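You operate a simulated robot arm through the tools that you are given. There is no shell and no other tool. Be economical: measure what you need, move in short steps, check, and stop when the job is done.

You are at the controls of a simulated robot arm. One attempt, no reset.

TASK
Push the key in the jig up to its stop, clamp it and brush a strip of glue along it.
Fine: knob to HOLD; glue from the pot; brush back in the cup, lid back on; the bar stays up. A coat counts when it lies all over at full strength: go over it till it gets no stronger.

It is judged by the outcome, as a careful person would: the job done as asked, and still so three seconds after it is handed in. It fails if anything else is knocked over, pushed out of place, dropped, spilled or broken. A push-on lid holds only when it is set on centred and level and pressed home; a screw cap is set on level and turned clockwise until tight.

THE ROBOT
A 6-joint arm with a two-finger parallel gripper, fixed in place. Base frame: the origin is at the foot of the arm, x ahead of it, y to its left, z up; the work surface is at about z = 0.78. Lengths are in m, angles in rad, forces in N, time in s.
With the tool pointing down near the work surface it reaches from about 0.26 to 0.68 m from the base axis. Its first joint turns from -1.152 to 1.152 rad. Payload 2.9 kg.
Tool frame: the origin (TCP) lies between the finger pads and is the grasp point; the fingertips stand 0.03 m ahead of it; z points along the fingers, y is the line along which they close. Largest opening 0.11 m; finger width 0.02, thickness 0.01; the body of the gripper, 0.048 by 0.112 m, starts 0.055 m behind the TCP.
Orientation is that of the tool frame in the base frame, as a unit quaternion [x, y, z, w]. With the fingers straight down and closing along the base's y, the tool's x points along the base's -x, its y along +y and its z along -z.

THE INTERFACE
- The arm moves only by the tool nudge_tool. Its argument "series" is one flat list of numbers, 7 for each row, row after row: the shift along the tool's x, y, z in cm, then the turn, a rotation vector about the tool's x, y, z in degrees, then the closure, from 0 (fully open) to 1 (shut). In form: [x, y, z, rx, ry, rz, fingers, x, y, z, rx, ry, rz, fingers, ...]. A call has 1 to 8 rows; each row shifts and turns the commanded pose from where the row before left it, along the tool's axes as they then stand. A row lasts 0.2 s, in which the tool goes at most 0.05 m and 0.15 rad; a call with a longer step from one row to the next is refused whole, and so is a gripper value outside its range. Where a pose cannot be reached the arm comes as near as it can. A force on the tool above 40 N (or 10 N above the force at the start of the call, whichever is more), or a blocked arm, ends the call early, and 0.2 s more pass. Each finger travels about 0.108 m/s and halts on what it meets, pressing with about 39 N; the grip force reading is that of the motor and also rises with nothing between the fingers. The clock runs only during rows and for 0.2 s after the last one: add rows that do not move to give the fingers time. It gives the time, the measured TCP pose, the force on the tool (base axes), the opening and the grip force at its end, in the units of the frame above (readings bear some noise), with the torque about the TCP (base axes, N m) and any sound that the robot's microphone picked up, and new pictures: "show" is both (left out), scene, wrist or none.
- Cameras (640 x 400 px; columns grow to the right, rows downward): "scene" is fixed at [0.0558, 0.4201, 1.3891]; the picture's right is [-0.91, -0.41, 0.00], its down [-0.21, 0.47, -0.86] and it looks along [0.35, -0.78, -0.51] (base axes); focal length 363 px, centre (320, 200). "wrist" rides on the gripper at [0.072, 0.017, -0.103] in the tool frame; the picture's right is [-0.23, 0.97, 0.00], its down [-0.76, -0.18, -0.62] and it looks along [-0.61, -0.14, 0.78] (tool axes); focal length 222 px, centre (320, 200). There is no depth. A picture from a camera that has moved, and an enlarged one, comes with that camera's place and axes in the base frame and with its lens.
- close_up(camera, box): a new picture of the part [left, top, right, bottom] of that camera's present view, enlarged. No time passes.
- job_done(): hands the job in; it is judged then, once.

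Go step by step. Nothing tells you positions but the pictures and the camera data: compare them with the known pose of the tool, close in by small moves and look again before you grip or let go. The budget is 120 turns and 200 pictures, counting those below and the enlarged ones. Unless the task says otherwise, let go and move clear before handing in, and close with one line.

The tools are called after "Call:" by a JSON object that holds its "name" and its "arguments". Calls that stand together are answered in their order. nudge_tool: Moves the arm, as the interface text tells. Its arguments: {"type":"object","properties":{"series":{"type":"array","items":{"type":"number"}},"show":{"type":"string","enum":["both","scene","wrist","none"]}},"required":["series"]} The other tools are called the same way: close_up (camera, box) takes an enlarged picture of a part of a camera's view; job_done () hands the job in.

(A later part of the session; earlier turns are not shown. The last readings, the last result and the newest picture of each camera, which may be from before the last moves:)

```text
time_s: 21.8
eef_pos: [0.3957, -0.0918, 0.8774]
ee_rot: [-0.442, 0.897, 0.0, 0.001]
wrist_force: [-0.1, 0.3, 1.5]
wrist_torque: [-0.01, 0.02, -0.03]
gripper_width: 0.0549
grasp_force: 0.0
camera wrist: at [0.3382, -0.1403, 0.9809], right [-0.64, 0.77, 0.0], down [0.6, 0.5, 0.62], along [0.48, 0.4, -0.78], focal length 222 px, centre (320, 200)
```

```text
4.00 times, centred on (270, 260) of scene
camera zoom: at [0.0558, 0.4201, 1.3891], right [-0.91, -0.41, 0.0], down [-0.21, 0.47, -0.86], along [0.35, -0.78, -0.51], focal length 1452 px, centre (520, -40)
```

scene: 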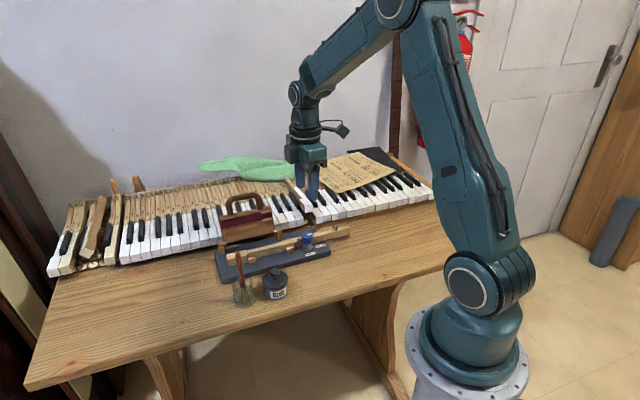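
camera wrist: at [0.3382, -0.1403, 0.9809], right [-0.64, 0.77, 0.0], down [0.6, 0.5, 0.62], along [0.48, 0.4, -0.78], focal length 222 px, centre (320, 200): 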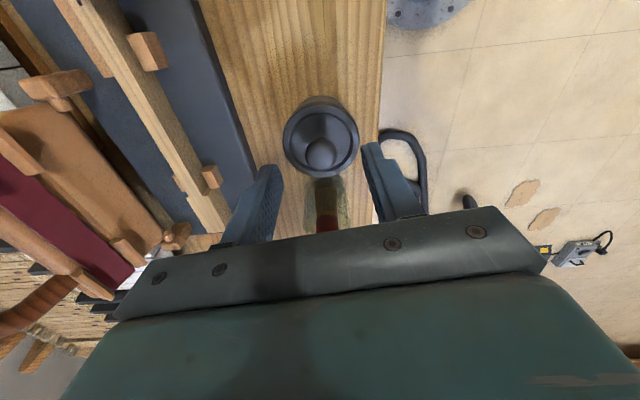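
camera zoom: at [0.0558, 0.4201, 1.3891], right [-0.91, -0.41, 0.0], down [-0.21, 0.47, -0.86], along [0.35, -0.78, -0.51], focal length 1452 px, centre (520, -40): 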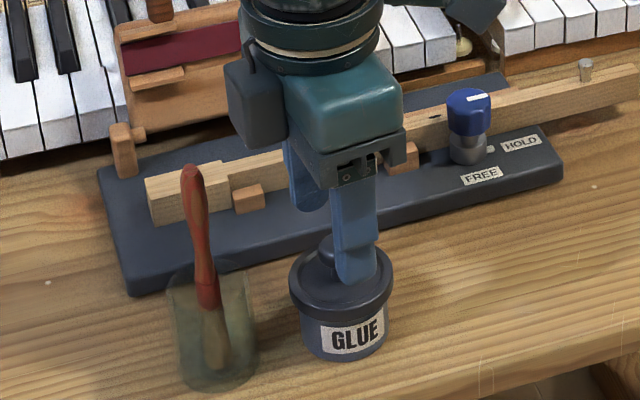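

The fingers straddle the knob. I'll go down the last 2 cm and close.

Call:
{"name": "nudge_tool", "arguments": {"series": [0, 0, 1, 0, 0, 0, 0.5, 0, 0, 1, 0, 0, 0, 0.5, 0, 0, 0, 0, 0, 0, 0.5], "show": "none"}}

Call:
{"name": "close_up", "arguments": {"camera": "wrist", "box": [240, 80, 420, 220]}}

Call:
{"name": "close_up", "arguments": {"camera": "scene", "box": [235, 220, 315, 310]}}

```text
time_s: 22.6
eef_pos: [0.3958, -0.095, 0.8562]
ee_rot: [-0.443, 0.896, 0.001, 0.0]
wrist_force: [0.0, -0.7, -1.1]
wrist_torque: [0.02, 0.0, -0.03]
gripper_width: 0.0549
grasp_force: 0.1
```

```text
2.86 times, centred on (330, 150) of wrist
camera zoom: at [0.339, -0.1424, 0.9602], right [-0.64, 0.77, 0.0], down [0.6, 0.5, 0.62], along [0.48, 0.4, -0.78], focal length 635 px, centre (291, 343)
```

zoom: 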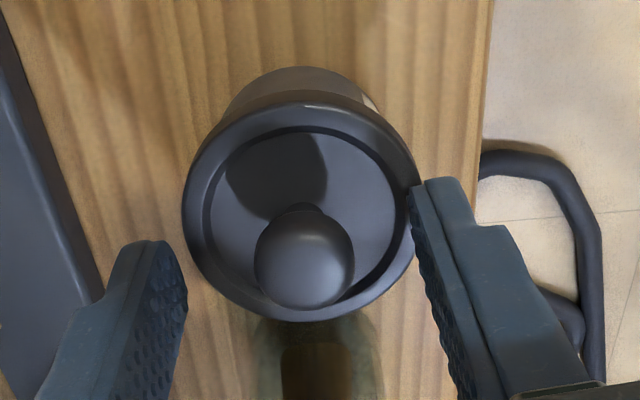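

```text
4.44 times, centred on (275, 265) of scene
camera zoom: at [0.0558, 0.4201, 1.3891], right [-0.91, -0.41, 0.0], down [-0.21, 0.47, -0.86], along [0.35, -0.78, -0.51], focal length 1614 px, centre (520, -89)
```

zoom: 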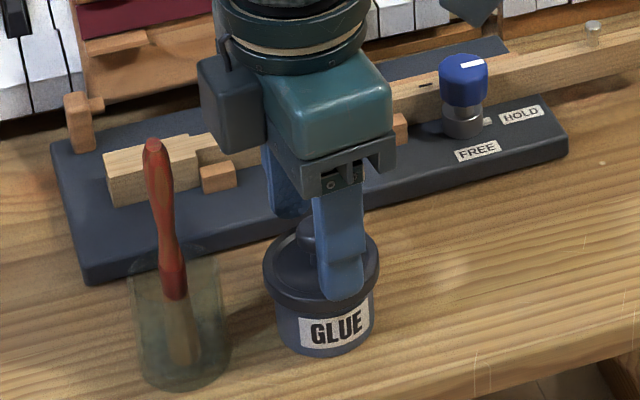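

The tool is well aligned, so I'll close on the knob.

Call:
{"name": "nudge_tool", "arguments": {"series": [0, 0, 0, 0, 0, 0, 0.75, 0, 0, 0, 0, 0, 0, 1, 0, 0, 0, 0, 0, 0, 1], "show": "none"}}

Call:
{"name": "nudge_tool", "arguments": {"series": [0, 0, -0.3, 0, 0, 0, 1, 0, 0, -0.4, 0, 0, 0, 1, 0, 0, -0.5, 0, 0, 0, 1], "show": "both"}}

```text
time_s: 23.4
eef_pos: [0.3962, -0.0953, 0.8562]
ee_rot: [-0.443, 0.896, 0.001, 0.0]
wrist_force: [-2.1, 1.4, 2.1]
wrist_torque: [0.04, 0.1, -0.02]
gripper_width: 0.019
grasp_force: 39.1
```

```text
time_s: 24.2
eef_pos: [0.3973, -0.0947, 0.8694]
ee_rot: [-0.443, 0.897, 0.0, 0.0]
wrist_force: [-0.6, -0.3, 0.4]
wrist_torque: [0.02, 0.0, 0.0]
gripper_width: 0.019
grasp_force: 38.8
heard: snap
camera wrist: at [0.3404, -0.1416, 0.9723], right [-0.64, 0.77, 0.0], down [0.6, 0.5, 0.62], along [0.48, 0.4, -0.78], focal length 222 px, centre (320, 200)
```

scene: 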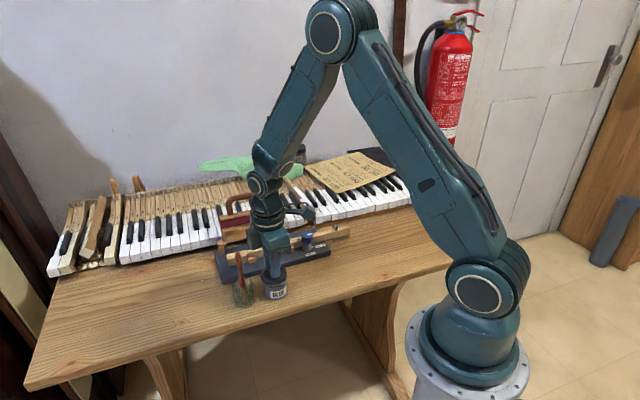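
wrist: 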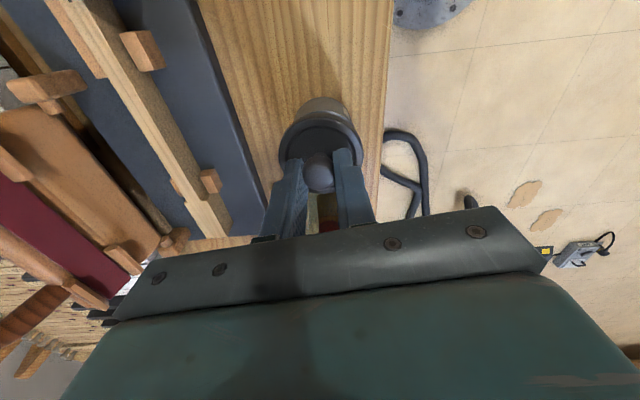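

The lid came off with a snap. I'll raise it further and check that the pot stayed in place.

Call:
{"name": "nudge_tool", "arguments": {"series": [0, 0, -3, 0, 0, 0, 1, 0, 0, -3, 0, 0, 0, 1], "show": "none"}}

Call:
{"name": "close_up", "arguments": {"camera": "scene", "box": [215, 200, 345, 310]}}

```text
time_s: 24.8
eef_pos: [0.3964, -0.0957, 0.9285]
ee_rot: [-0.444, 0.896, 0.0, 0.0]
wrist_force: [0.3, 0.1, 0.0]
wrist_torque: [0.01, -0.04, 0.01]
gripper_width: 0.0189
grasp_force: 39.4
```

```text
3.64 times, centred on (280, 255) of scene
camera zoom: at [0.0558, 0.4201, 1.3891], right [-0.91, -0.41, 0.0], down [-0.21, 0.47, -0.86], along [0.35, -0.78, -0.51], focal length 1320 px, centre (466, 0)
```

zoom: 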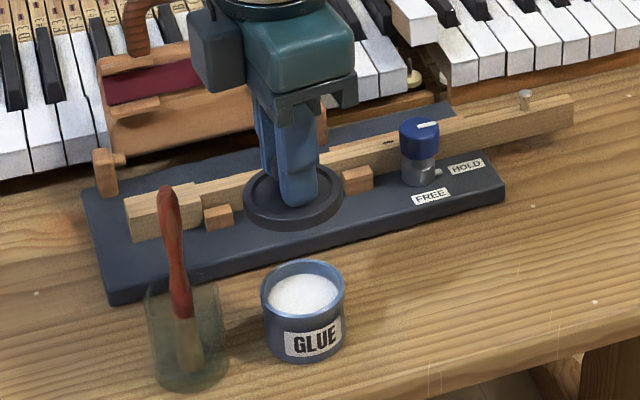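

The pot is open and undisturbed. I'll set the lid on the free table area at about (0.321, -0.172).

Call:
{"name": "nudge_tool", "arguments": {"series": [3.53, 0.45, 0, 0, 0, 0, 1, 3.53, 0.45, 0, 0, 0, 0, 1, 3.53, 0.45, 0, 0, 0, 0, 1, 0, 0, 4, 0, 0, 0, 1, 0, 0, 4, 0, 0, 0, 1, 0, 0, 0, 0, 0, 0, 1]}}

Call:
{"name": "close_up", "arguments": {"camera": "scene", "box": [255, 190, 385, 310]}}

```text
time_s: 26.2
eef_pos: [0.3209, -0.1694, 0.851]
ee_rot: [-0.443, 0.896, 0.0, 0.0]
wrist_force: [-0.1, -0.7, -0.2]
wrist_torque: [-0.03, 0.01, 0.02]
gripper_width: 0.019
grasp_force: 38.9
camera wrist: at [0.2649, -0.217, 0.953], right [-0.64, 0.77, 0.0], down [0.6, 0.5, 0.62], along [0.48, 0.4, -0.78], focal length 222 px, centre (320, 200)
```

scene: 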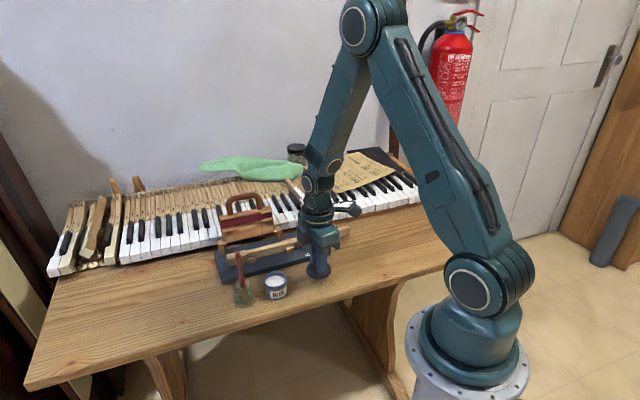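
wrist: 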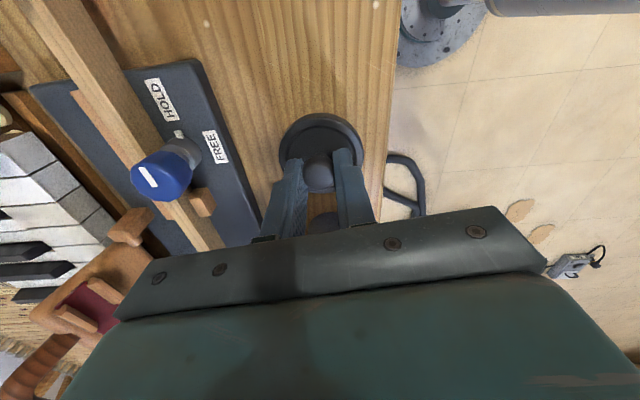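

```text
3.33 times, centred on (320, 250) of scene
camera zoom: at [0.0558, 0.4201, 1.3891], right [-0.91, -0.4, 0.0], down [-0.21, 0.47, -0.86], along [0.35, -0.78, -0.51], focal length 1210 px, centre (320, 33)
```

zoom: 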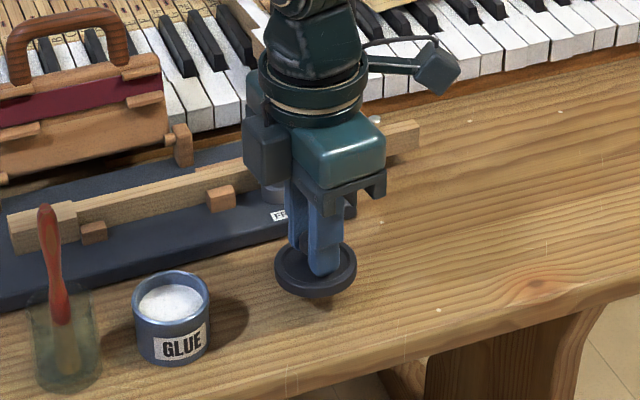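

I'll lower gently until it touches.

Call:
{"name": "nudge_tool", "arguments": {"series": [0, 0, 0.8, 0, 0, 0, 1, 0, 0, 0.4, 0, 0, 0, 1, 0, 0, 0.3, 0, 0, 0, 1, 0, 0, 0.2, 0, 0, 0, 1], "show": "none"}}

Call:
{"name": "close_up", "arguments": {"camera": "scene", "box": [285, 240, 365, 300]}}

```text
time_s: 27.2
eef_pos: [0.3218, -0.1707, 0.8319]
ee_rot: [-0.443, 0.896, 0.001, -0.001]
wrist_force: [-0.7, 1.1, 0.1]
wrist_torque: [0.03, 0.02, 0.01]
gripper_width: 0.0191
grasp_force: 39.3
```

```text
6.67 times, centred on (325, 270) of scene
camera zoom: at [0.0558, 0.4201, 1.3891], right [-0.91, -0.41, 0.0], down [-0.21, 0.47, -0.86], along [0.35, -0.78, -0.51], focal length 2420 px, centre (287, -267)
```

zoom: 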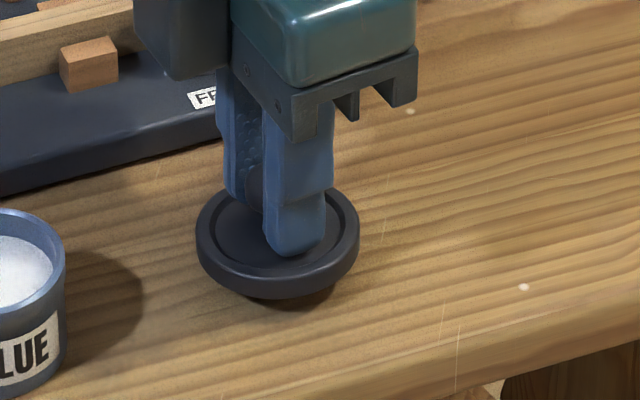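

Call:
{"name": "nudge_tool", "arguments": {"series": [0, 0, 0.2, 0, 0, 0, 1, 0, 0, 0.2, 0, 0, 0, 1], "show": "none"}}

Call:
{"name": "close_up", "arguments": {"camera": "scene", "box": [285, 240, 365, 300]}}

```text
time_s: 27.8
eef_pos: [0.3222, -0.1707, 0.8268]
ee_rot: [-0.444, 0.896, 0.0, 0.0]
wrist_force: [0.4, 0.1, -0.2]
wrist_torque: [0.03, -0.03, -0.03]
gripper_width: 0.0188
grasp_force: 39.0
```

```text
6.67 times, centred on (325, 270) of scene
camera zoom: at [0.0558, 0.4201, 1.3891], right [-0.91, -0.41, 0.0], down [-0.21, 0.47, -0.86], along [0.35, -0.78, -0.51], focal length 2420 px, centre (287, -267)
```

zoom: 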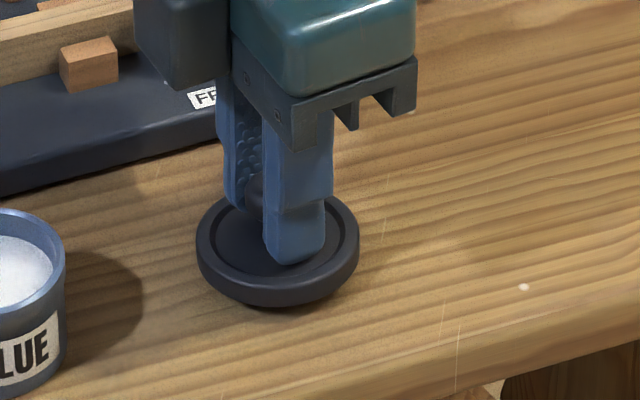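

Call:
{"name": "nudge_tool", "arguments": {"series": [0, 0, 0.15, 0, 0, 0, 1, 0, 0, 0.15, 0, 0, 0, 1], "show": "none"}}

```text
time_s: 28.4
eef_pos: [0.3224, -0.1703, 0.825]
ee_rot: [-0.443, 0.897, 0.0, 0.0]
wrist_force: [-0.5, 0.3, 0.3]
wrist_torque: [-0.01, 0.02, -0.02]
gripper_width: 0.0191
grasp_force: 38.6
```

Call:
{"name": "nudge_tool", "arguments": {"series": [0, 0, 0.15, 0, 0, 0, 1, 0, 0, 0.15, 0, 0, 0, 1], "show": "none"}}

Call:
{"name": "close_up", "arguments": {"camera": "scene", "box": [285, 240, 365, 300]}}

```text
time_s: 29.0
eef_pos: [0.3227, -0.1711, 0.8227]
ee_rot: [-0.443, 0.897, 0.0, 0.0]
wrist_force: [-0.6, 1.3, 2.7]
wrist_torque: [-0.03, -0.03, 0.01]
gripper_width: 0.0191
grasp_force: 39.1
```

```text
6.67 times, centred on (325, 270) of scene
camera zoom: at [0.0557, 0.4201, 1.3891], right [-0.91, -0.41, 0.0], down [-0.21, 0.47, -0.86], along [0.35, -0.78, -0.51], focal length 2420 px, centre (287, -267)
```

zoom: 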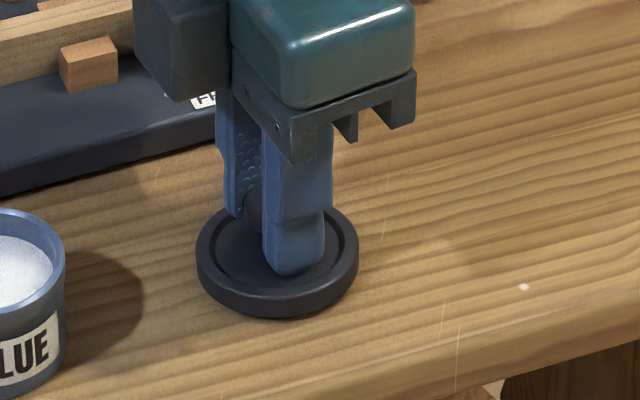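

The lid is down, with contact at 2.7 N. I'll release it and rise.

Call:
{"name": "nudge_tool", "arguments": {"series": [0, 0, 0, 0, 0, 0, 0.5, 0, 0, 0, 0, 0, 0, 0.5, 0, 0, -3, 0, 0, 0, 0.5, 0, 0, -5, 0, 0, 0, 0.5, 0, 0, -5, 0, 0, 0, 0.5, 0, 0, -5, 0, 0, 0, 0.5], "show": "wrist"}}

Call:
{"name": "close_up", "arguments": {"camera": "scene", "box": [215, 200, 345, 310]}}

```text
time_s: 30.4
eef_pos: [0.3191, -0.1702, 1.0059]
ee_rot: [-0.442, 0.897, 0.0, 0.001]
wrist_force: [-0.3, 0.3, 0.6]
wrist_torque: [0.02, 0.01, 0.02]
gripper_width: 0.055
grasp_force: 0.1
camera wrist: at [0.2632, -0.2189, 1.109], right [-0.64, 0.77, 0.0], down [0.6, 0.5, 0.62], along [0.48, 0.4, -0.78], focal length 222 px, centre (320, 200)
```

wrist: 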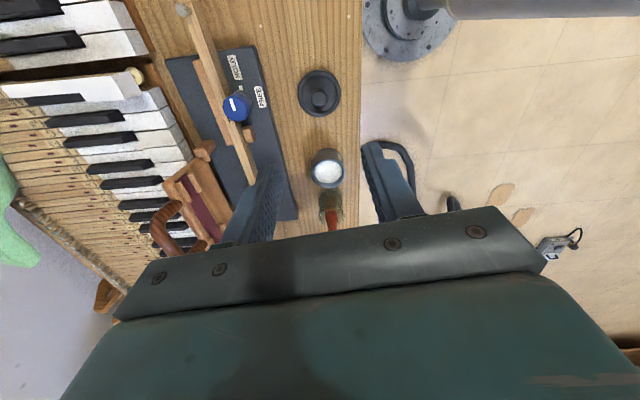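

```text
3.64 times, centred on (280, 255) of scene
camera zoom: at [0.0557, 0.4201, 1.3891], right [-0.91, -0.41, 0.0], down [-0.21, 0.47, -0.86], along [0.35, -0.78, -0.51], focal length 1320 px, centre (466, 0)
```

zoom: 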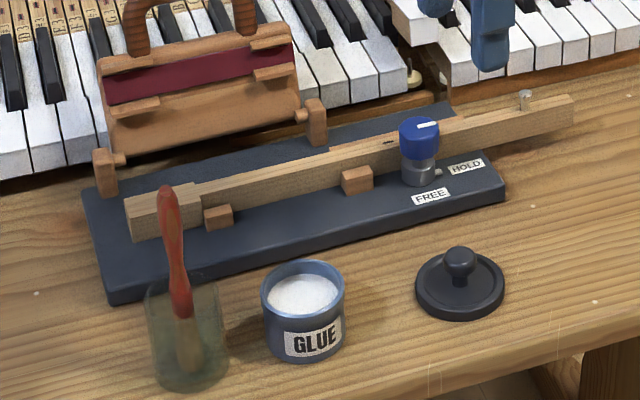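

The lid rests safely. Next I'll turn the tool so the fingers close along the key's direction and move above the brush.

Call:
{"name": "nudge_tool", "arguments": {"series": [0, 0, 0, 0, 0, 8, 0.5, 0, 0, 0, 0, 0, 8, 0.5, 0, 0, 0, 0, 0, 8, 0.5, 0, 0, 0, 0, 0, 8, 0.5, 0, 0, 0, 0, 0, 8, 0.5, 0, 0, 0, 0, 0, 8, 0.5, 0, 0, 0, 0, 0, 8, 0.5, 0, 0, 0, 0, 0, 8, 0.5], "show": "none"}}

Call:
{"name": "nudge_tool", "arguments": {"series": [0, 0, 0, 0, 0, 8, 0.5, 0, 0, 0, 0, 0, 8, 0.5, 0, 0, 0, 0, 0, 8, 0.5, 0, 0, 0, 0, 0, 8, 0.5, 0, 4.5, -0.5, 0, 0, 0, 0.5, 0, 4.5, -0.5, 0, 0, 0, 0.5, 0, 4.5, -0.5, 0, 0, 0, 0.5, -1.0, 4.6, -0.5, 0, 0, 0, 0.5]}}

```text
time_s: 32.2
eef_pos: [0.3227, -0.1706, 1.0029]
ee_rot: [0.1, 0.995, 0.0, 0.0]
wrist_force: [-0.9, -0.7, -0.2]
wrist_torque: [0.01, 0.02, -0.01]
gripper_width: 0.0549
grasp_force: 0.1
```

```text
time_s: 34.0
eef_pos: [0.4557, -0.0462, 1.0237]
ee_rot: [0.37, 0.929, 0.0, 0.001]
wrist_force: [0.1, 0.1, 0.8]
wrist_torque: [-0.01, 0.01, -0.01]
gripper_width: 0.0552
grasp_force: 0.0
camera wrist: at [0.4168, 0.0164, 1.1272], right [0.83, 0.55, 0.0], down [0.43, -0.65, 0.62], along [0.34, -0.52, -0.78], focal length 222 px, centre (320, 200)
```

scene: 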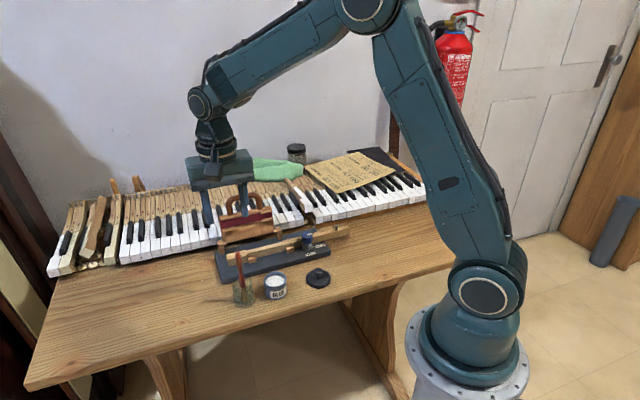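
wrist: 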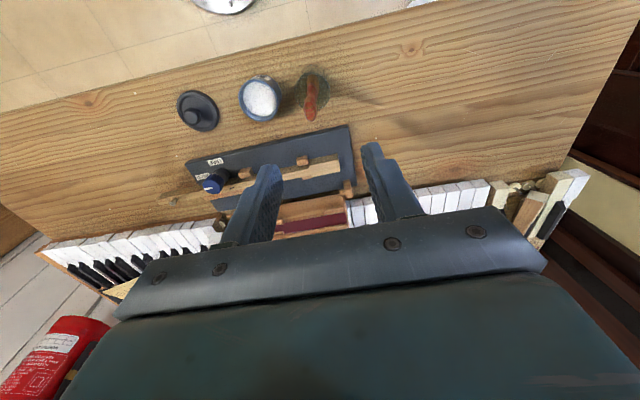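

Call:
{"name": "close_up", "arguments": {"camera": "wrist", "box": [230, 50, 390, 150]}}

```text
4.00 times, centred on (310, 100) of wrist
camera zoom: at [0.4168, 0.0164, 1.1272], right [0.83, 0.55, 0.0], down [0.43, -0.65, 0.62], along [0.34, -0.52, -0.78], focal length 888 px, centre (360, 600)
```

zoom: 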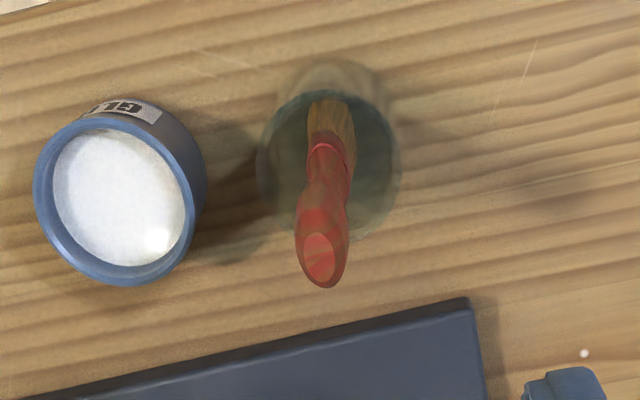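

I estimate the handle at about (0.448, -0.045). I'll go down until the fingertips straddle its upper part, then check.

Call:
{"name": "nudge_tool", "arguments": {"series": [0.62, -0.39, 4, 0, 0, 0, 0.5, 0, 0, 4, 0, 0, 0, 0.5, 0, 0, 4, 0, 0, 0, 0.5, 0, 0, 0, 0, 0, 0, 0.5], "show": "wrist"}}

Call:
{"name": "close_up", "arguments": {"camera": "scene", "box": [195, 190, 295, 310]}}

Call:
{"name": "close_up", "arguments": {"camera": "wrist", "box": [220, 70, 420, 220]}}

```text
time_s: 35.0
eef_pos: [0.444, -0.0431, 0.9052]
ee_rot: [0.37, 0.929, 0.0, 0.0]
wrist_force: [-0.5, -0.4, -0.2]
wrist_torque: [-0.01, 0.03, 0.02]
gripper_width: 0.0549
grasp_force: 0.0
camera wrist: at [0.4046, 0.0194, 1.0088], right [0.83, 0.55, 0.0], down [0.43, -0.65, 0.62], along [0.34, -0.52, -0.78], focal length 222 px, centre (320, 200)
```

wrist: 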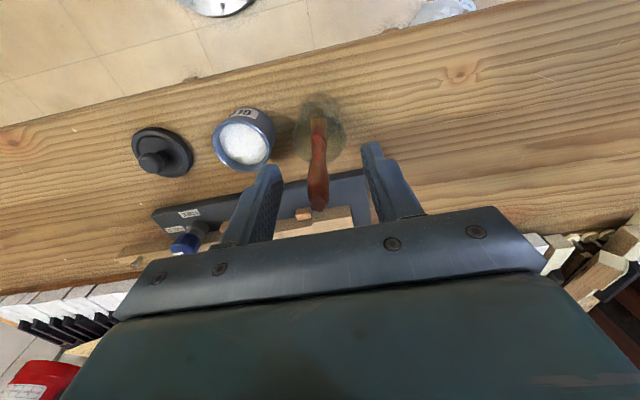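

```text
3.33 times, centred on (245, 250) of scene
camera zoom: at [0.0558, 0.4201, 1.3891], right [-0.91, -0.41, 0.0], down [-0.21, 0.47, -0.86], along [0.35, -0.78, -0.51], focal length 1210 px, centre (570, 33)
```

zoom: 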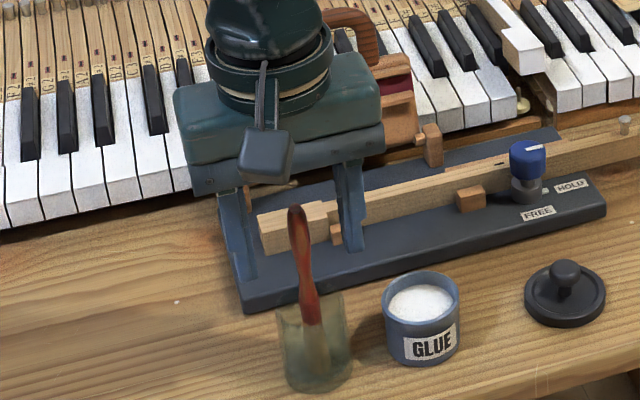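

```text
2.67 times, centred on (320, 145) of wrist
camera zoom: at [0.4046, 0.0194, 1.0088], right [0.83, 0.55, 0.0], down [0.43, -0.65, 0.62], along [0.34, -0.52, -0.78], focal length 592 px, centre (320, 347)
```

zoom: 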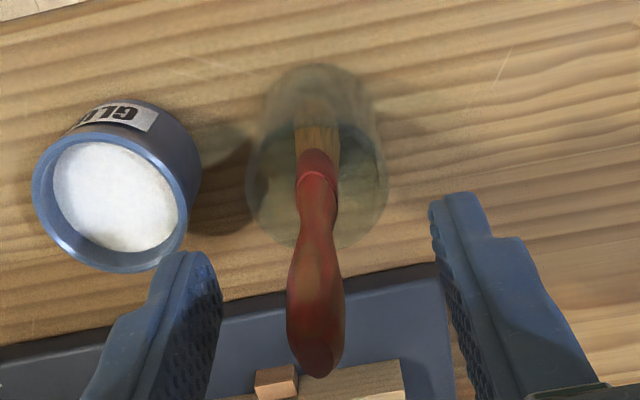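

The handle sits midway between the fingers. I'll go down 2.3 cm and close.

Call:
{"name": "nudge_tool", "arguments": {"series": [0, 0, 1.2, 0, 0, 0, 0.5, 0, 0, 1.1, 0, 0, 0, 0.5, 0, 0, 0, 0, 0, 0, 0.7, 0, 0, 0, 0, 0, 0, 0.85, 0, 0, 0, 0, 0, 0, 1, 0, 0, 0, 0, 0, 0, 1], "show": "wrist"}}

Call:
{"name": "close_up", "arguments": {"camera": "scene", "box": [195, 190, 295, 310]}}

```text
time_s: 36.4
eef_pos: [0.4449, -0.0428, 0.8813]
ee_rot: [0.369, 0.93, 0.001, 0.0]
wrist_force: [0.3, -0.5, 0.1]
wrist_torque: [0.0, 0.02, 0.01]
gripper_width: 0.012
grasp_force: 38.6
camera wrist: at [0.4051, 0.0197, 0.9844], right [0.83, 0.55, 0.0], down [0.43, -0.65, 0.62], along [0.34, -0.52, -0.78], focal length 222 px, centre (320, 200)
```

wrist: 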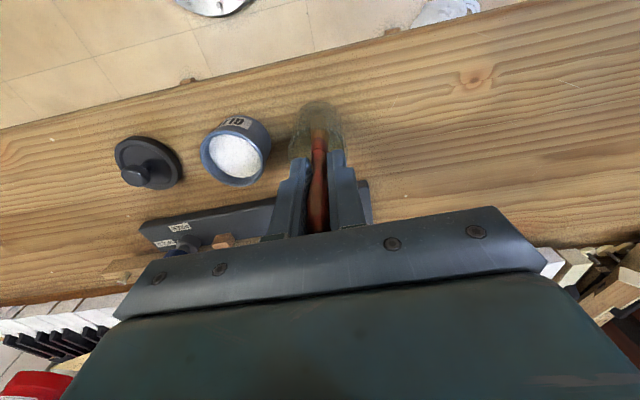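

```text
3.33 times, centred on (245, 250) of scene
camera zoom: at [0.0558, 0.4201, 1.3891], right [-0.91, -0.41, 0.0], down [-0.21, 0.47, -0.86], along [0.35, -0.78, -0.51], focal length 1210 px, centre (570, 33)
```

zoom: 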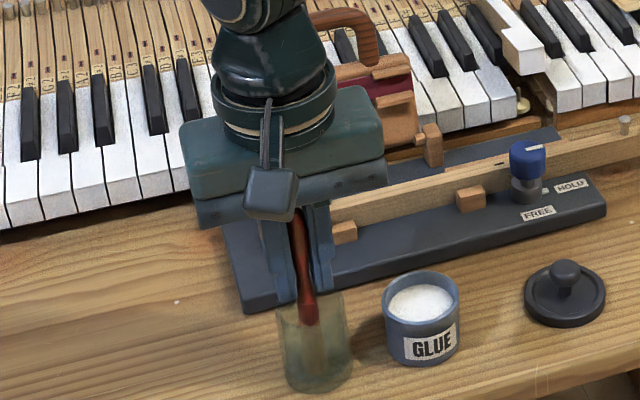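

The handle is gripped; its place in the cup corresponds to TCP (0.445, -0.043, 0.881). I'll lift it straight up.

Call:
{"name": "nudge_tool", "arguments": {"series": [0, 0, -1.5, 0, 0, 0, 1, 0, 0, -2, 0, 0, 0, 1, 0, 0, -2.5, 0, 0, 0, 1, 0, 0, -2.5, 0, 0, 0, 1, 0, 0, 0, 0, 0, 0, 1], "show": "wrist"}}

Call:
{"name": "close_up", "arguments": {"camera": "scene", "box": [195, 190, 295, 310]}}

Call:
{"name": "close_up", "arguments": {"camera": "wrist", "box": [220, 70, 420, 240]}}

```text
time_s: 37.6
eef_pos: [0.4463, -0.0433, 0.968]
ee_rot: [0.37, 0.929, 0.0, 0.0]
wrist_force: [0.8, 1.5, 0.6]
wrist_torque: [0.0, -0.03, -0.01]
gripper_width: 0.0117
grasp_force: 38.8
camera wrist: at [0.4072, 0.0186, 1.0709], right [0.83, 0.55, 0.0], down [0.43, -0.65, 0.62], along [0.34, -0.52, -0.78], focal length 222 px, centre (320, 200)
```

wrist: 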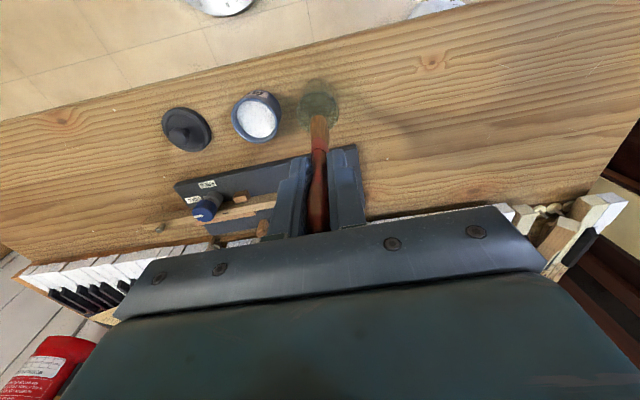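

```text
3.33 times, centred on (245, 250) of scene
camera zoom: at [0.0558, 0.4201, 1.3891], right [-0.91, -0.41, 0.0], down [-0.21, 0.47, -0.86], along [0.35, -0.78, -0.51], focal length 1210 px, centre (570, 33)
```

zoom: 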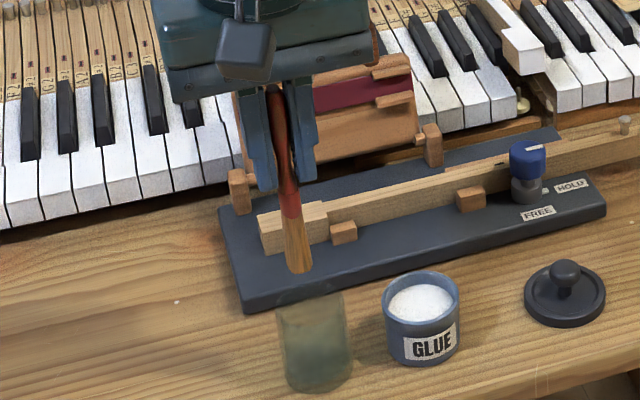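

```text
2.35 times, centred on (320, 155) of wrist
camera zoom: at [0.4072, 0.0186, 1.0709], right [0.83, 0.55, 0.0], down [0.43, -0.65, 0.62], along [0.34, -0.52, -0.78], focal length 523 px, centre (320, 306)
```

zoom: 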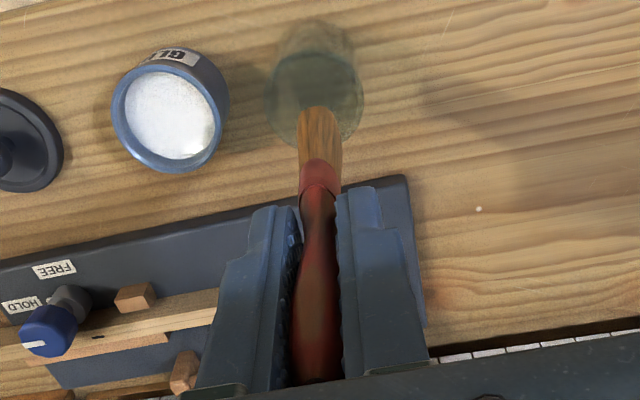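

The brush is out. Its tip lies about 9.65 cm below the TCP, slightly towards the front. I'll move it over the pot and check before dipping.

Call:
{"name": "nudge_tool", "arguments": {"series": [-0.1, -3.75, 0, 0, 0, 0, 1, -0.1, -3.75, 0, 0, 0, 0, 1, 0, 0, 2.5, 0, 0, 0, 1, 0, 0, 0, 0, 0, 0, 1], "show": "none"}}

Call:
{"name": "close_up", "arguments": {"camera": "scene", "box": [215, 210, 315, 310]}}

Call:
{"name": "close_up", "arguments": {"camera": "wrist", "box": [220, 70, 420, 240]}}

```text
time_s: 38.6
eef_pos: [0.3943, -0.1014, 0.9393]
ee_rot: [0.37, 0.929, 0.0, 0.001]
wrist_force: [0.4, 0.1, -0.7]
wrist_torque: [0.02, -0.04, 0.03]
gripper_width: 0.0118
grasp_force: 38.9
```

```text
4.00 times, centred on (265, 260) of scene
camera zoom: at [0.0558, 0.4201, 1.3891], right [-0.91, -0.4, 0.0], down [-0.21, 0.47, -0.86], along [0.35, -0.78, -0.51], focal length 1452 px, centre (540, -40)
```

zoom: 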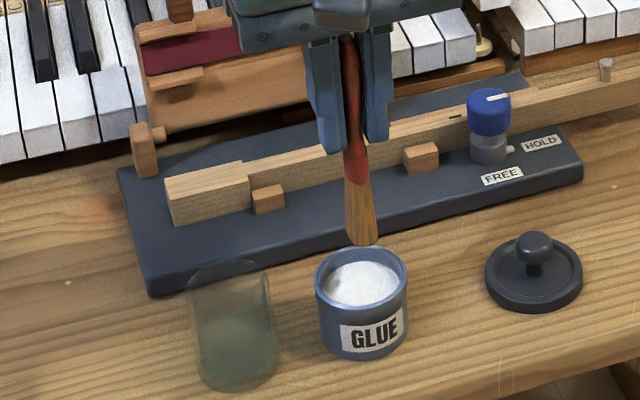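

```text
2.35 times, centred on (320, 155) of wrist
camera zoom: at [0.354, -0.0394, 1.0431], right [0.83, 0.55, 0.0], down [0.43, -0.65, 0.62], along [0.34, -0.52, -0.78], focal length 523 px, centre (320, 306)
```

zoom: 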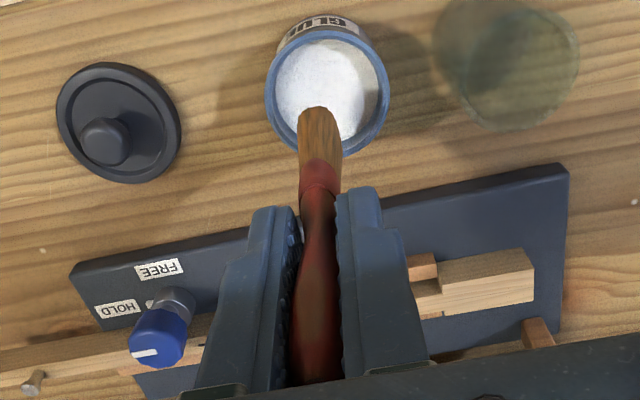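

The tip is right above the glue. I'll dip, swirl a little and come out.

Call:
{"name": "nudge_tool", "arguments": {"series": [0.15, 0, 2, 0, 0, 0, 1, 0, 0, 2.7, 0, 0, 0, 1, 0, 0, 0, 0, 0, 0, 1], "show": "none"}}

Call:
{"name": "close_up", "arguments": {"camera": "scene", "box": [225, 220, 305, 310]}}

```text
time_s: 39.4
eef_pos: [0.3943, -0.1003, 0.8936]
ee_rot: [0.37, 0.929, 0.0, 0.001]
wrist_force: [-7.6, 3.5, 30.2]
wrist_torque: [0.28, 0.65, 0.0]
gripper_width: 0.0118
grasp_force: 39.7
```

```text
4.44 times, centred on (265, 265) of scene
camera zoom: at [0.0552, 0.4203, 1.3891], right [-0.91, -0.41, 0.0], down [-0.21, 0.47, -0.86], along [0.35, -0.78, -0.51], focal length 1614 px, centre (564, -89)
```

zoom: 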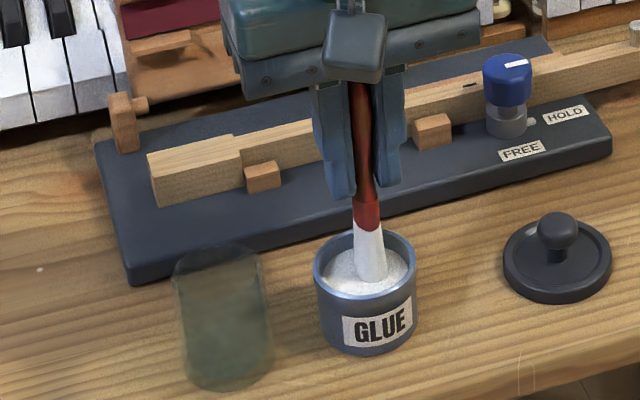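

The brush touched the bottom with some force and is now white with glue. I'll lift off gently.

Call:
{"name": "nudge_tool", "arguments": {"series": [0, 0, -0.6, 0, 0, 0, 1, 0, 0, 0, 0, 0, 0, 1], "show": "none"}}

Call:
{"name": "nudge_tool", "arguments": {"series": [0, 0, -2, 0, 0, 0, 1, 0, 0, -3, 0, 0, 0, 1, 0, 0, -3, 0, 0, 0, 1, 0, 0, 0, 0, 0, 0, 1], "show": "wrist"}}

Call:
{"name": "close_up", "arguments": {"camera": "scene", "box": [215, 190, 315, 310]}}

Call:
{"name": "close_up", "arguments": {"camera": "wrist", "box": [220, 70, 420, 240]}}

```text
time_s: 40.0
eef_pos: [0.3956, -0.1004, 0.8982]
ee_rot: [0.37, 0.929, 0.0, 0.0]
wrist_force: [0.1, -0.4, -0.2]
wrist_torque: [-0.01, 0.02, -0.05]
gripper_width: 0.0117
grasp_force: 38.6
```

```text
time_s: 41.0
eef_pos: [0.3951, -0.0995, 0.9766]
ee_rot: [0.37, 0.929, 0.001, 0.0]
wrist_force: [0.3, 0.6, -0.3]
wrist_torque: [0.02, -0.03, -0.04]
gripper_width: 0.0115
grasp_force: 39.0
camera wrist: at [0.3546, -0.0376, 1.0802], right [0.83, 0.55, 0.0], down [0.43, -0.65, 0.62], along [0.34, -0.52, -0.78], focal length 222 px, centre (320, 200)
```

wrist: 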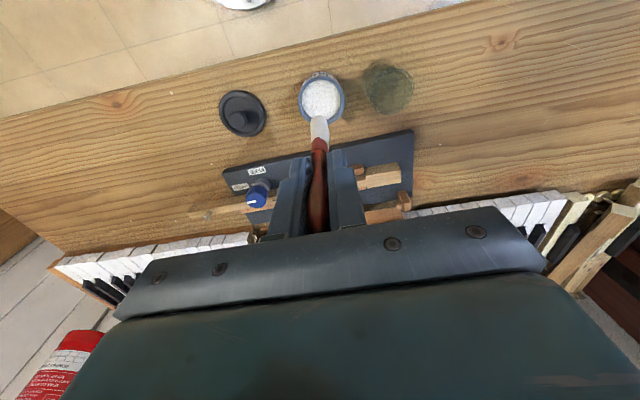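

```text
3.33 times, centred on (265, 250) of scene
camera zoom: at [0.0558, 0.4201, 1.3891], right [-0.91, -0.41, 0.0], down [-0.21, 0.47, -0.86], along [0.35, -0.78, -0.51], focal length 1210 px, centre (503, 33)
```

zoom: 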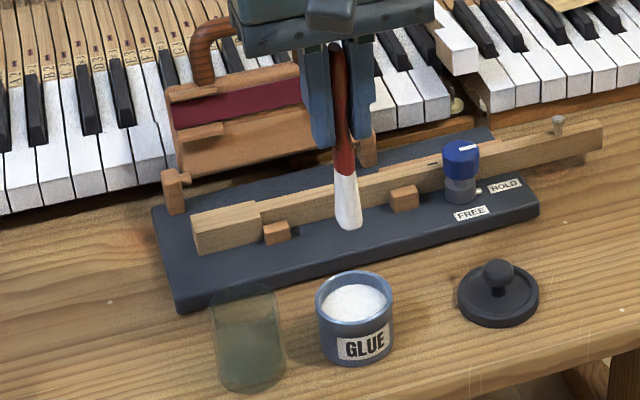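

```text
2.35 times, centred on (320, 155) of wrist
camera zoom: at [0.3546, -0.0376, 1.0802], right [0.83, 0.55, 0.0], down [0.43, -0.65, 0.62], along [0.34, -0.52, -0.78], focal length 523 px, centre (320, 306)
```

zoom: 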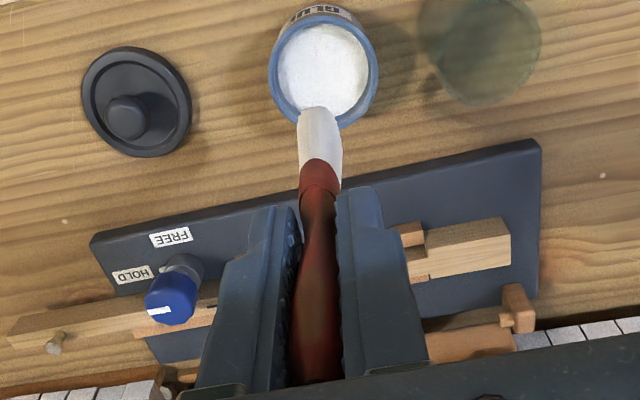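

The brush is loaded and still firm in the grip. I'll take it over the head end of the key and look before touching.

Call:
{"name": "nudge_tool", "arguments": {"series": [-4.04, 2.43, 0, 0, 0, 0, 1, -4.04, 2.43, 0, 0, 0, 0, 1, -4.04, 2.43, 0, 0, 0, 0, 1, 0, 0, 2.5, 0, 0, 0, 1, 0, 0, 2.5, 0, 0, 0, 1, 0, 0, 0, 0, 0, 0, 1], "show": "none"}}

Call:
{"name": "close_up", "arguments": {"camera": "scene", "box": [195, 190, 315, 300]}}

Call:
{"name": "close_up", "arguments": {"camera": "wrist", "box": [220, 70, 420, 240]}}

```text
time_s: 42.4
eef_pos: [0.5334, -0.1289, 0.9288]
ee_rot: [0.37, 0.929, 0.0, 0.0]
wrist_force: [-0.6, 0.3, -0.4]
wrist_torque: [0.02, 0.0, -0.01]
gripper_width: 0.0118
grasp_force: 39.2
```

```text
3.64 times, centred on (255, 245) of scene
camera zoom: at [0.0558, 0.4201, 1.3891], right [-0.91, -0.41, 0.0], down [-0.21, 0.47, -0.86], along [0.35, -0.78, -0.51], focal length 1320 px, centre (556, 36)
```

zoom: 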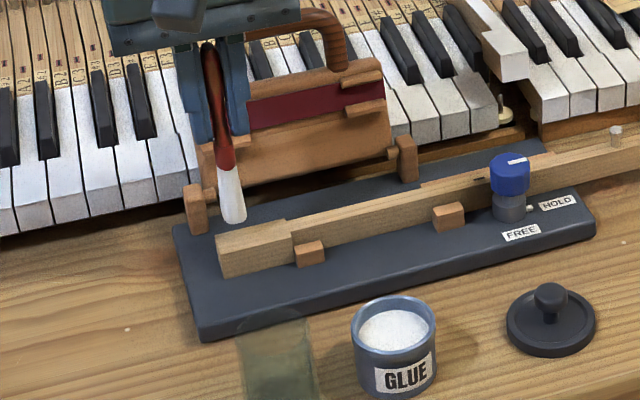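

```text
2.35 times, centred on (320, 155) of wrist
camera zoom: at [0.494, -0.068, 1.0319], right [0.83, 0.55, 0.0], down [0.43, -0.65, 0.62], along [0.34, -0.52, -0.78], focal length 523 px, centre (320, 306)
```

zoom: 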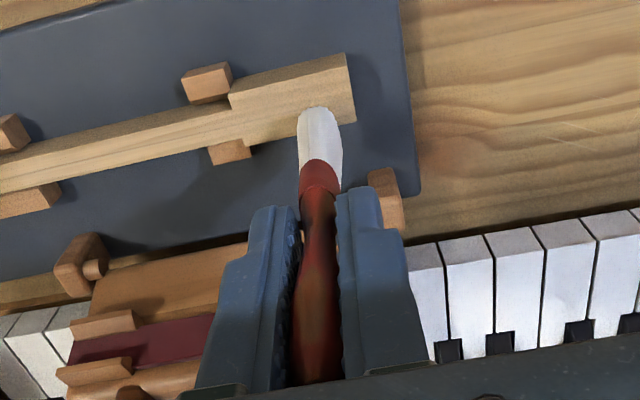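

The tip is over the head's centre line, about 1 cm from the end. I'll lower it until the bristles touch.

Call:
{"name": "nudge_tool", "arguments": {"series": [0, 0, 1, 0, 0, 0, 1, 0, 0, 0.4, 0, 0, 0, 1, 0, 0, 0.2, 0, 0, 0, 1, 0, 0, 0, 0, 0, 0, 1], "show": "none"}}

Call:
{"name": "close_up", "arguments": {"camera": "scene", "box": [205, 220, 275, 280]}}

```text
time_s: 43.4
eef_pos: [0.5338, -0.1305, 0.9121]
ee_rot: [0.37, 0.929, 0.0, 0.0]
wrist_force: [-0.9, 0.0, 2.4]
wrist_torque: [0.03, 0.08, -0.01]
gripper_width: 0.0116
grasp_force: 38.6
```

```text
6.67 times, centred on (240, 250) of scene
camera zoom: at [0.0557, 0.4201, 1.3891], right [-0.91, -0.41, 0.0], down [-0.21, 0.47, -0.86], along [0.35, -0.78, -0.51], focal length 2420 px, centre (853, -133)
```

zoom: 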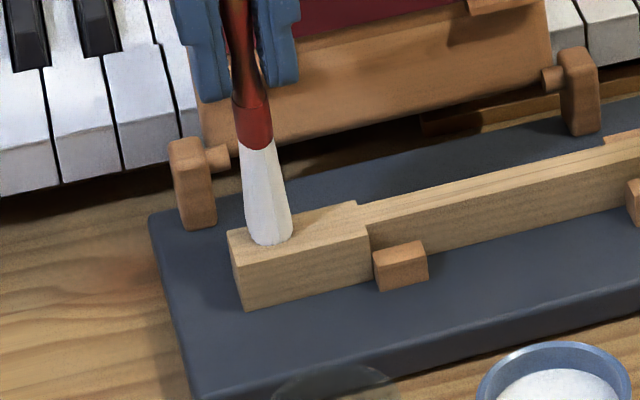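

The bristles touch with 2.4 N. I'll make a first short stroke to see how the coat appears.

Call:
{"name": "nudge_tool", "arguments": {"series": [0, 0.6, 0, 0, 0, 0, 1, 0, -0.8, 0, 0, 0, 0, 1, 0, -1, 0, 0, 0, 0, 1, 0, -1, 0, 0, 0, 0, 1, 0, -1, 0, 0, 0, 0, 1, 0, -1, 0, 0, 0, 0, 1], "show": "none"}}

Call:
{"name": "close_up", "arguments": {"camera": "scene", "box": [205, 220, 275, 280]}}

Call:
{"name": "close_up", "arguments": {"camera": "wrist", "box": [240, 70, 440, 220]}}

```text
time_s: 44.8
eef_pos: [0.5049, -0.1616, 0.911]
ee_rot: [0.369, 0.929, 0.001, 0.0]
wrist_force: [1.4, 2.4, 7.9]
wrist_torque: [0.25, -0.16, -0.02]
gripper_width: 0.0117
grasp_force: 38.8
```

```text
6.67 times, centred on (240, 250) of scene
camera zoom: at [0.0557, 0.4202, 1.3891], right [-0.91, -0.41, 0.0], down [-0.21, 0.47, -0.86], along [0.35, -0.78, -0.51], focal length 2420 px, centre (853, -133)
```

zoom: 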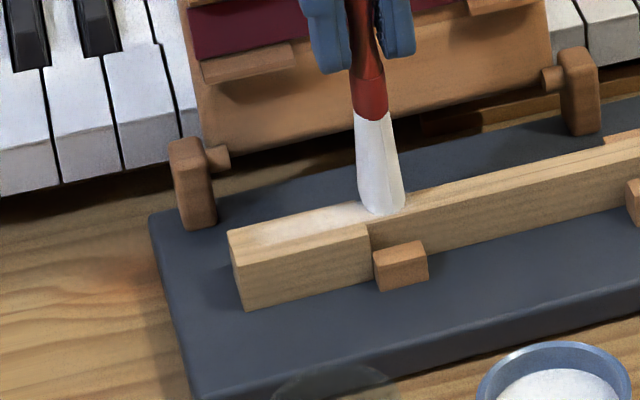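

```text
2.67 times, centred on (340, 145) of wrist
camera zoom: at [0.4649, -0.0997, 1.0157], right [0.83, 0.55, 0.0], down [0.43, -0.65, 0.62], along [0.35, -0.52, -0.78], focal length 592 px, centre (267, 347)
```

zoom: 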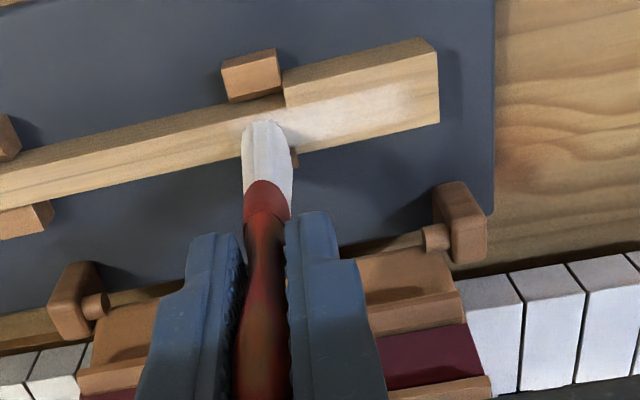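

The coat shows as a whitish film. I'll continue the stroke along the key towards the knob.

Call:
{"name": "nudge_tool", "arguments": {"series": [0, -1, -0.03, 0, 0, 0, 1, 0, -1, 0, 0, 0, 0, 1, 0, -1, 0, 0, 0, 0, 1, 0, -1, 0, 0, 0, 0, 1, 0, -1, 0, 0, 0, 0, 1, 0, -1, 0, 0, 0, 0, 1], "show": "none"}}

Call:
{"name": "close_up", "arguments": {"camera": "wrist", "box": [220, 70, 460, 240]}}

Call:
{"name": "close_up", "arguments": {"camera": "scene", "box": [205, 210, 325, 290]}}

```text
time_s: 46.2
eef_pos: [0.462, -0.2041, 0.9123]
ee_rot: [0.369, 0.929, 0.0, -0.001]
wrist_force: [0.7, -0.5, -0.4]
wrist_torque: [-0.03, 0.03, 0.0]
gripper_width: 0.0116
grasp_force: 38.9
```

```text
2.35 times, centred on (340, 155) of wrist
camera zoom: at [0.4226, -0.1415, 1.0161], right [0.83, 0.55, 0.0], down [0.43, -0.65, 0.62], along [0.34, -0.52, -0.78], focal length 523 px, centre (273, 306)
```

zoom: 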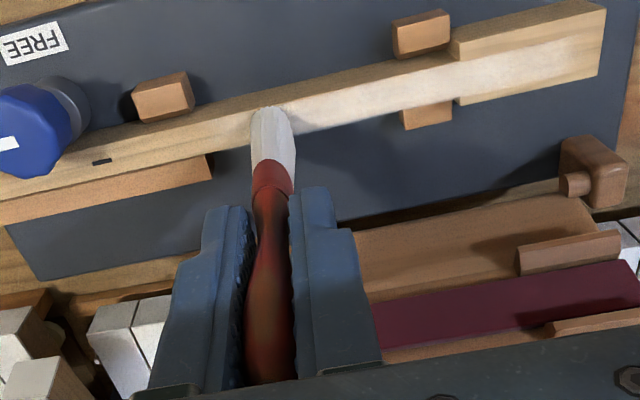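

```text
5.00 times, centred on (265, 250) of scene
camera zoom: at [0.0558, 0.4201, 1.3891], right [-0.91, -0.41, 0.0], down [-0.21, 0.47, -0.86], along [0.35, -0.78, -0.51], focal length 1815 px, centre (595, -50)
```

zoom: 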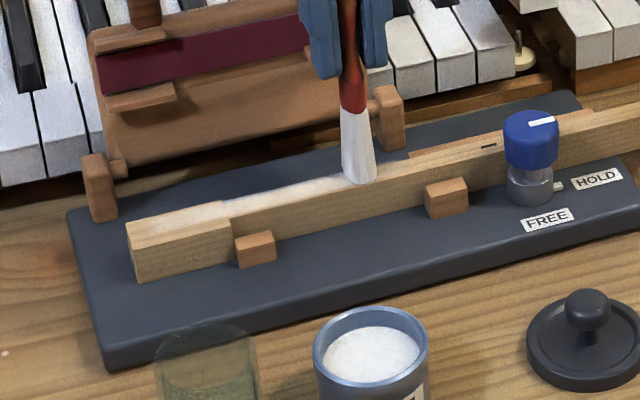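

The coat follows the key's width. I'll restore slight pressure and continue to just short of the knob.

Call:
{"name": "nudge_tool", "arguments": {"series": [0, -0.9, 0.08, 0, 0, 0, 1, 0, -0.9, 0, 0, 0, 0, 1, 0, -0.9, 0, 0, 0, 0, 1, 0, -0.9, 0, 0, 0, 0, 1, 0, -0.9, 0, 0, 0, 0, 1, 0, -0.9, 0, 0, 0, 0, 1], "show": "none"}}

Call:
{"name": "close_up", "arguments": {"camera": "wrist", "box": [200, 60, 500, 240]}}

```text
time_s: 47.6
eef_pos: [0.4271, -0.2423, 0.9126]
ee_rot: [0.369, 0.93, 0.0, 0.001]
wrist_force: [3.8, 2.2, 11.8]
wrist_torque: [0.22, -0.34, -0.05]
gripper_width: 0.0116
grasp_force: 39.0
```

```text
2.13 times, centred on (350, 150) of wrist
camera zoom: at [0.3852, -0.1804, 1.0155], right [0.83, 0.55, 0.0], down [0.43, -0.65, 0.62], along [0.35, -0.52, -0.78], focal length 474 px, centre (256, 307)
```

zoom: 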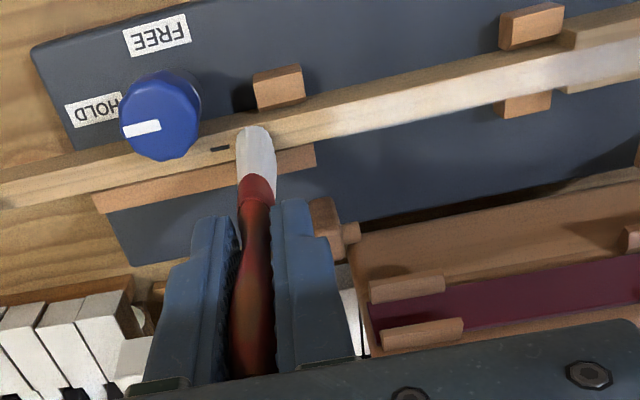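

The brush ran dry beyond the middle, so it needs another load. I'll go back to the pot and dip a little less deep than before.

Call:
{"name": "nudge_tool", "arguments": {"series": [0, 0, -3, 0, 0, 0, 1, 0, 0, -3.5, 0, 0, 0, 1, 4.05, 2.71, 0, 0, 0, 0, 1, 4.05, 2.71, 0, 0, 0, 0, 1, 4.05, 2.71, 0, 0, 0, 0, 1, 0, 0, 0, 0, 0, 0, 1], "show": "none"}}

Call:
{"name": "close_up", "arguments": {"camera": "wrist", "box": [200, 60, 500, 240]}}

Call:
{"name": "close_up", "arguments": {"camera": "scene", "box": [205, 210, 325, 290]}}

```text
time_s: 49.0
eef_pos: [0.3935, -0.0991, 0.974]
ee_rot: [0.371, 0.929, 0.0, 0.0]
wrist_force: [0.7, 0.6, -0.1]
wrist_torque: [0.0, 0.01, 0.04]
gripper_width: 0.0116
grasp_force: 39.1
```

```text
2.13 times, centred on (350, 150) of wrist
camera zoom: at [0.3537, -0.0373, 1.0786], right [0.83, 0.55, 0.0], down [0.43, -0.65, 0.62], along [0.34, -0.52, -0.78], focal length 474 px, centre (256, 307)
```

zoom: 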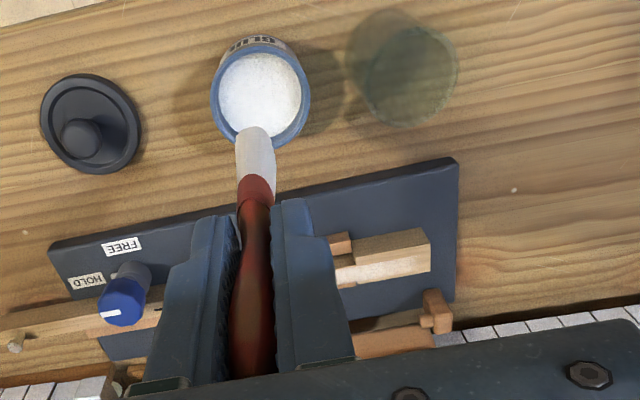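

```text
5.00 times, centred on (265, 250) of scene
camera zoom: at [0.0557, 0.4201, 1.3891], right [-0.91, -0.41, 0.0], down [-0.21, 0.47, -0.86], along [0.35, -0.78, -0.51], focal length 1815 px, centre (595, -50)
```

zoom: 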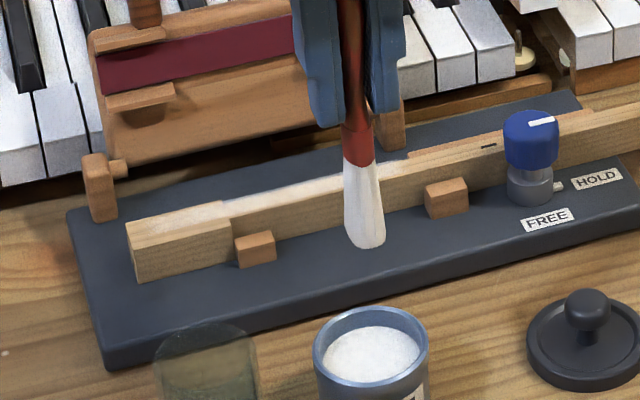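

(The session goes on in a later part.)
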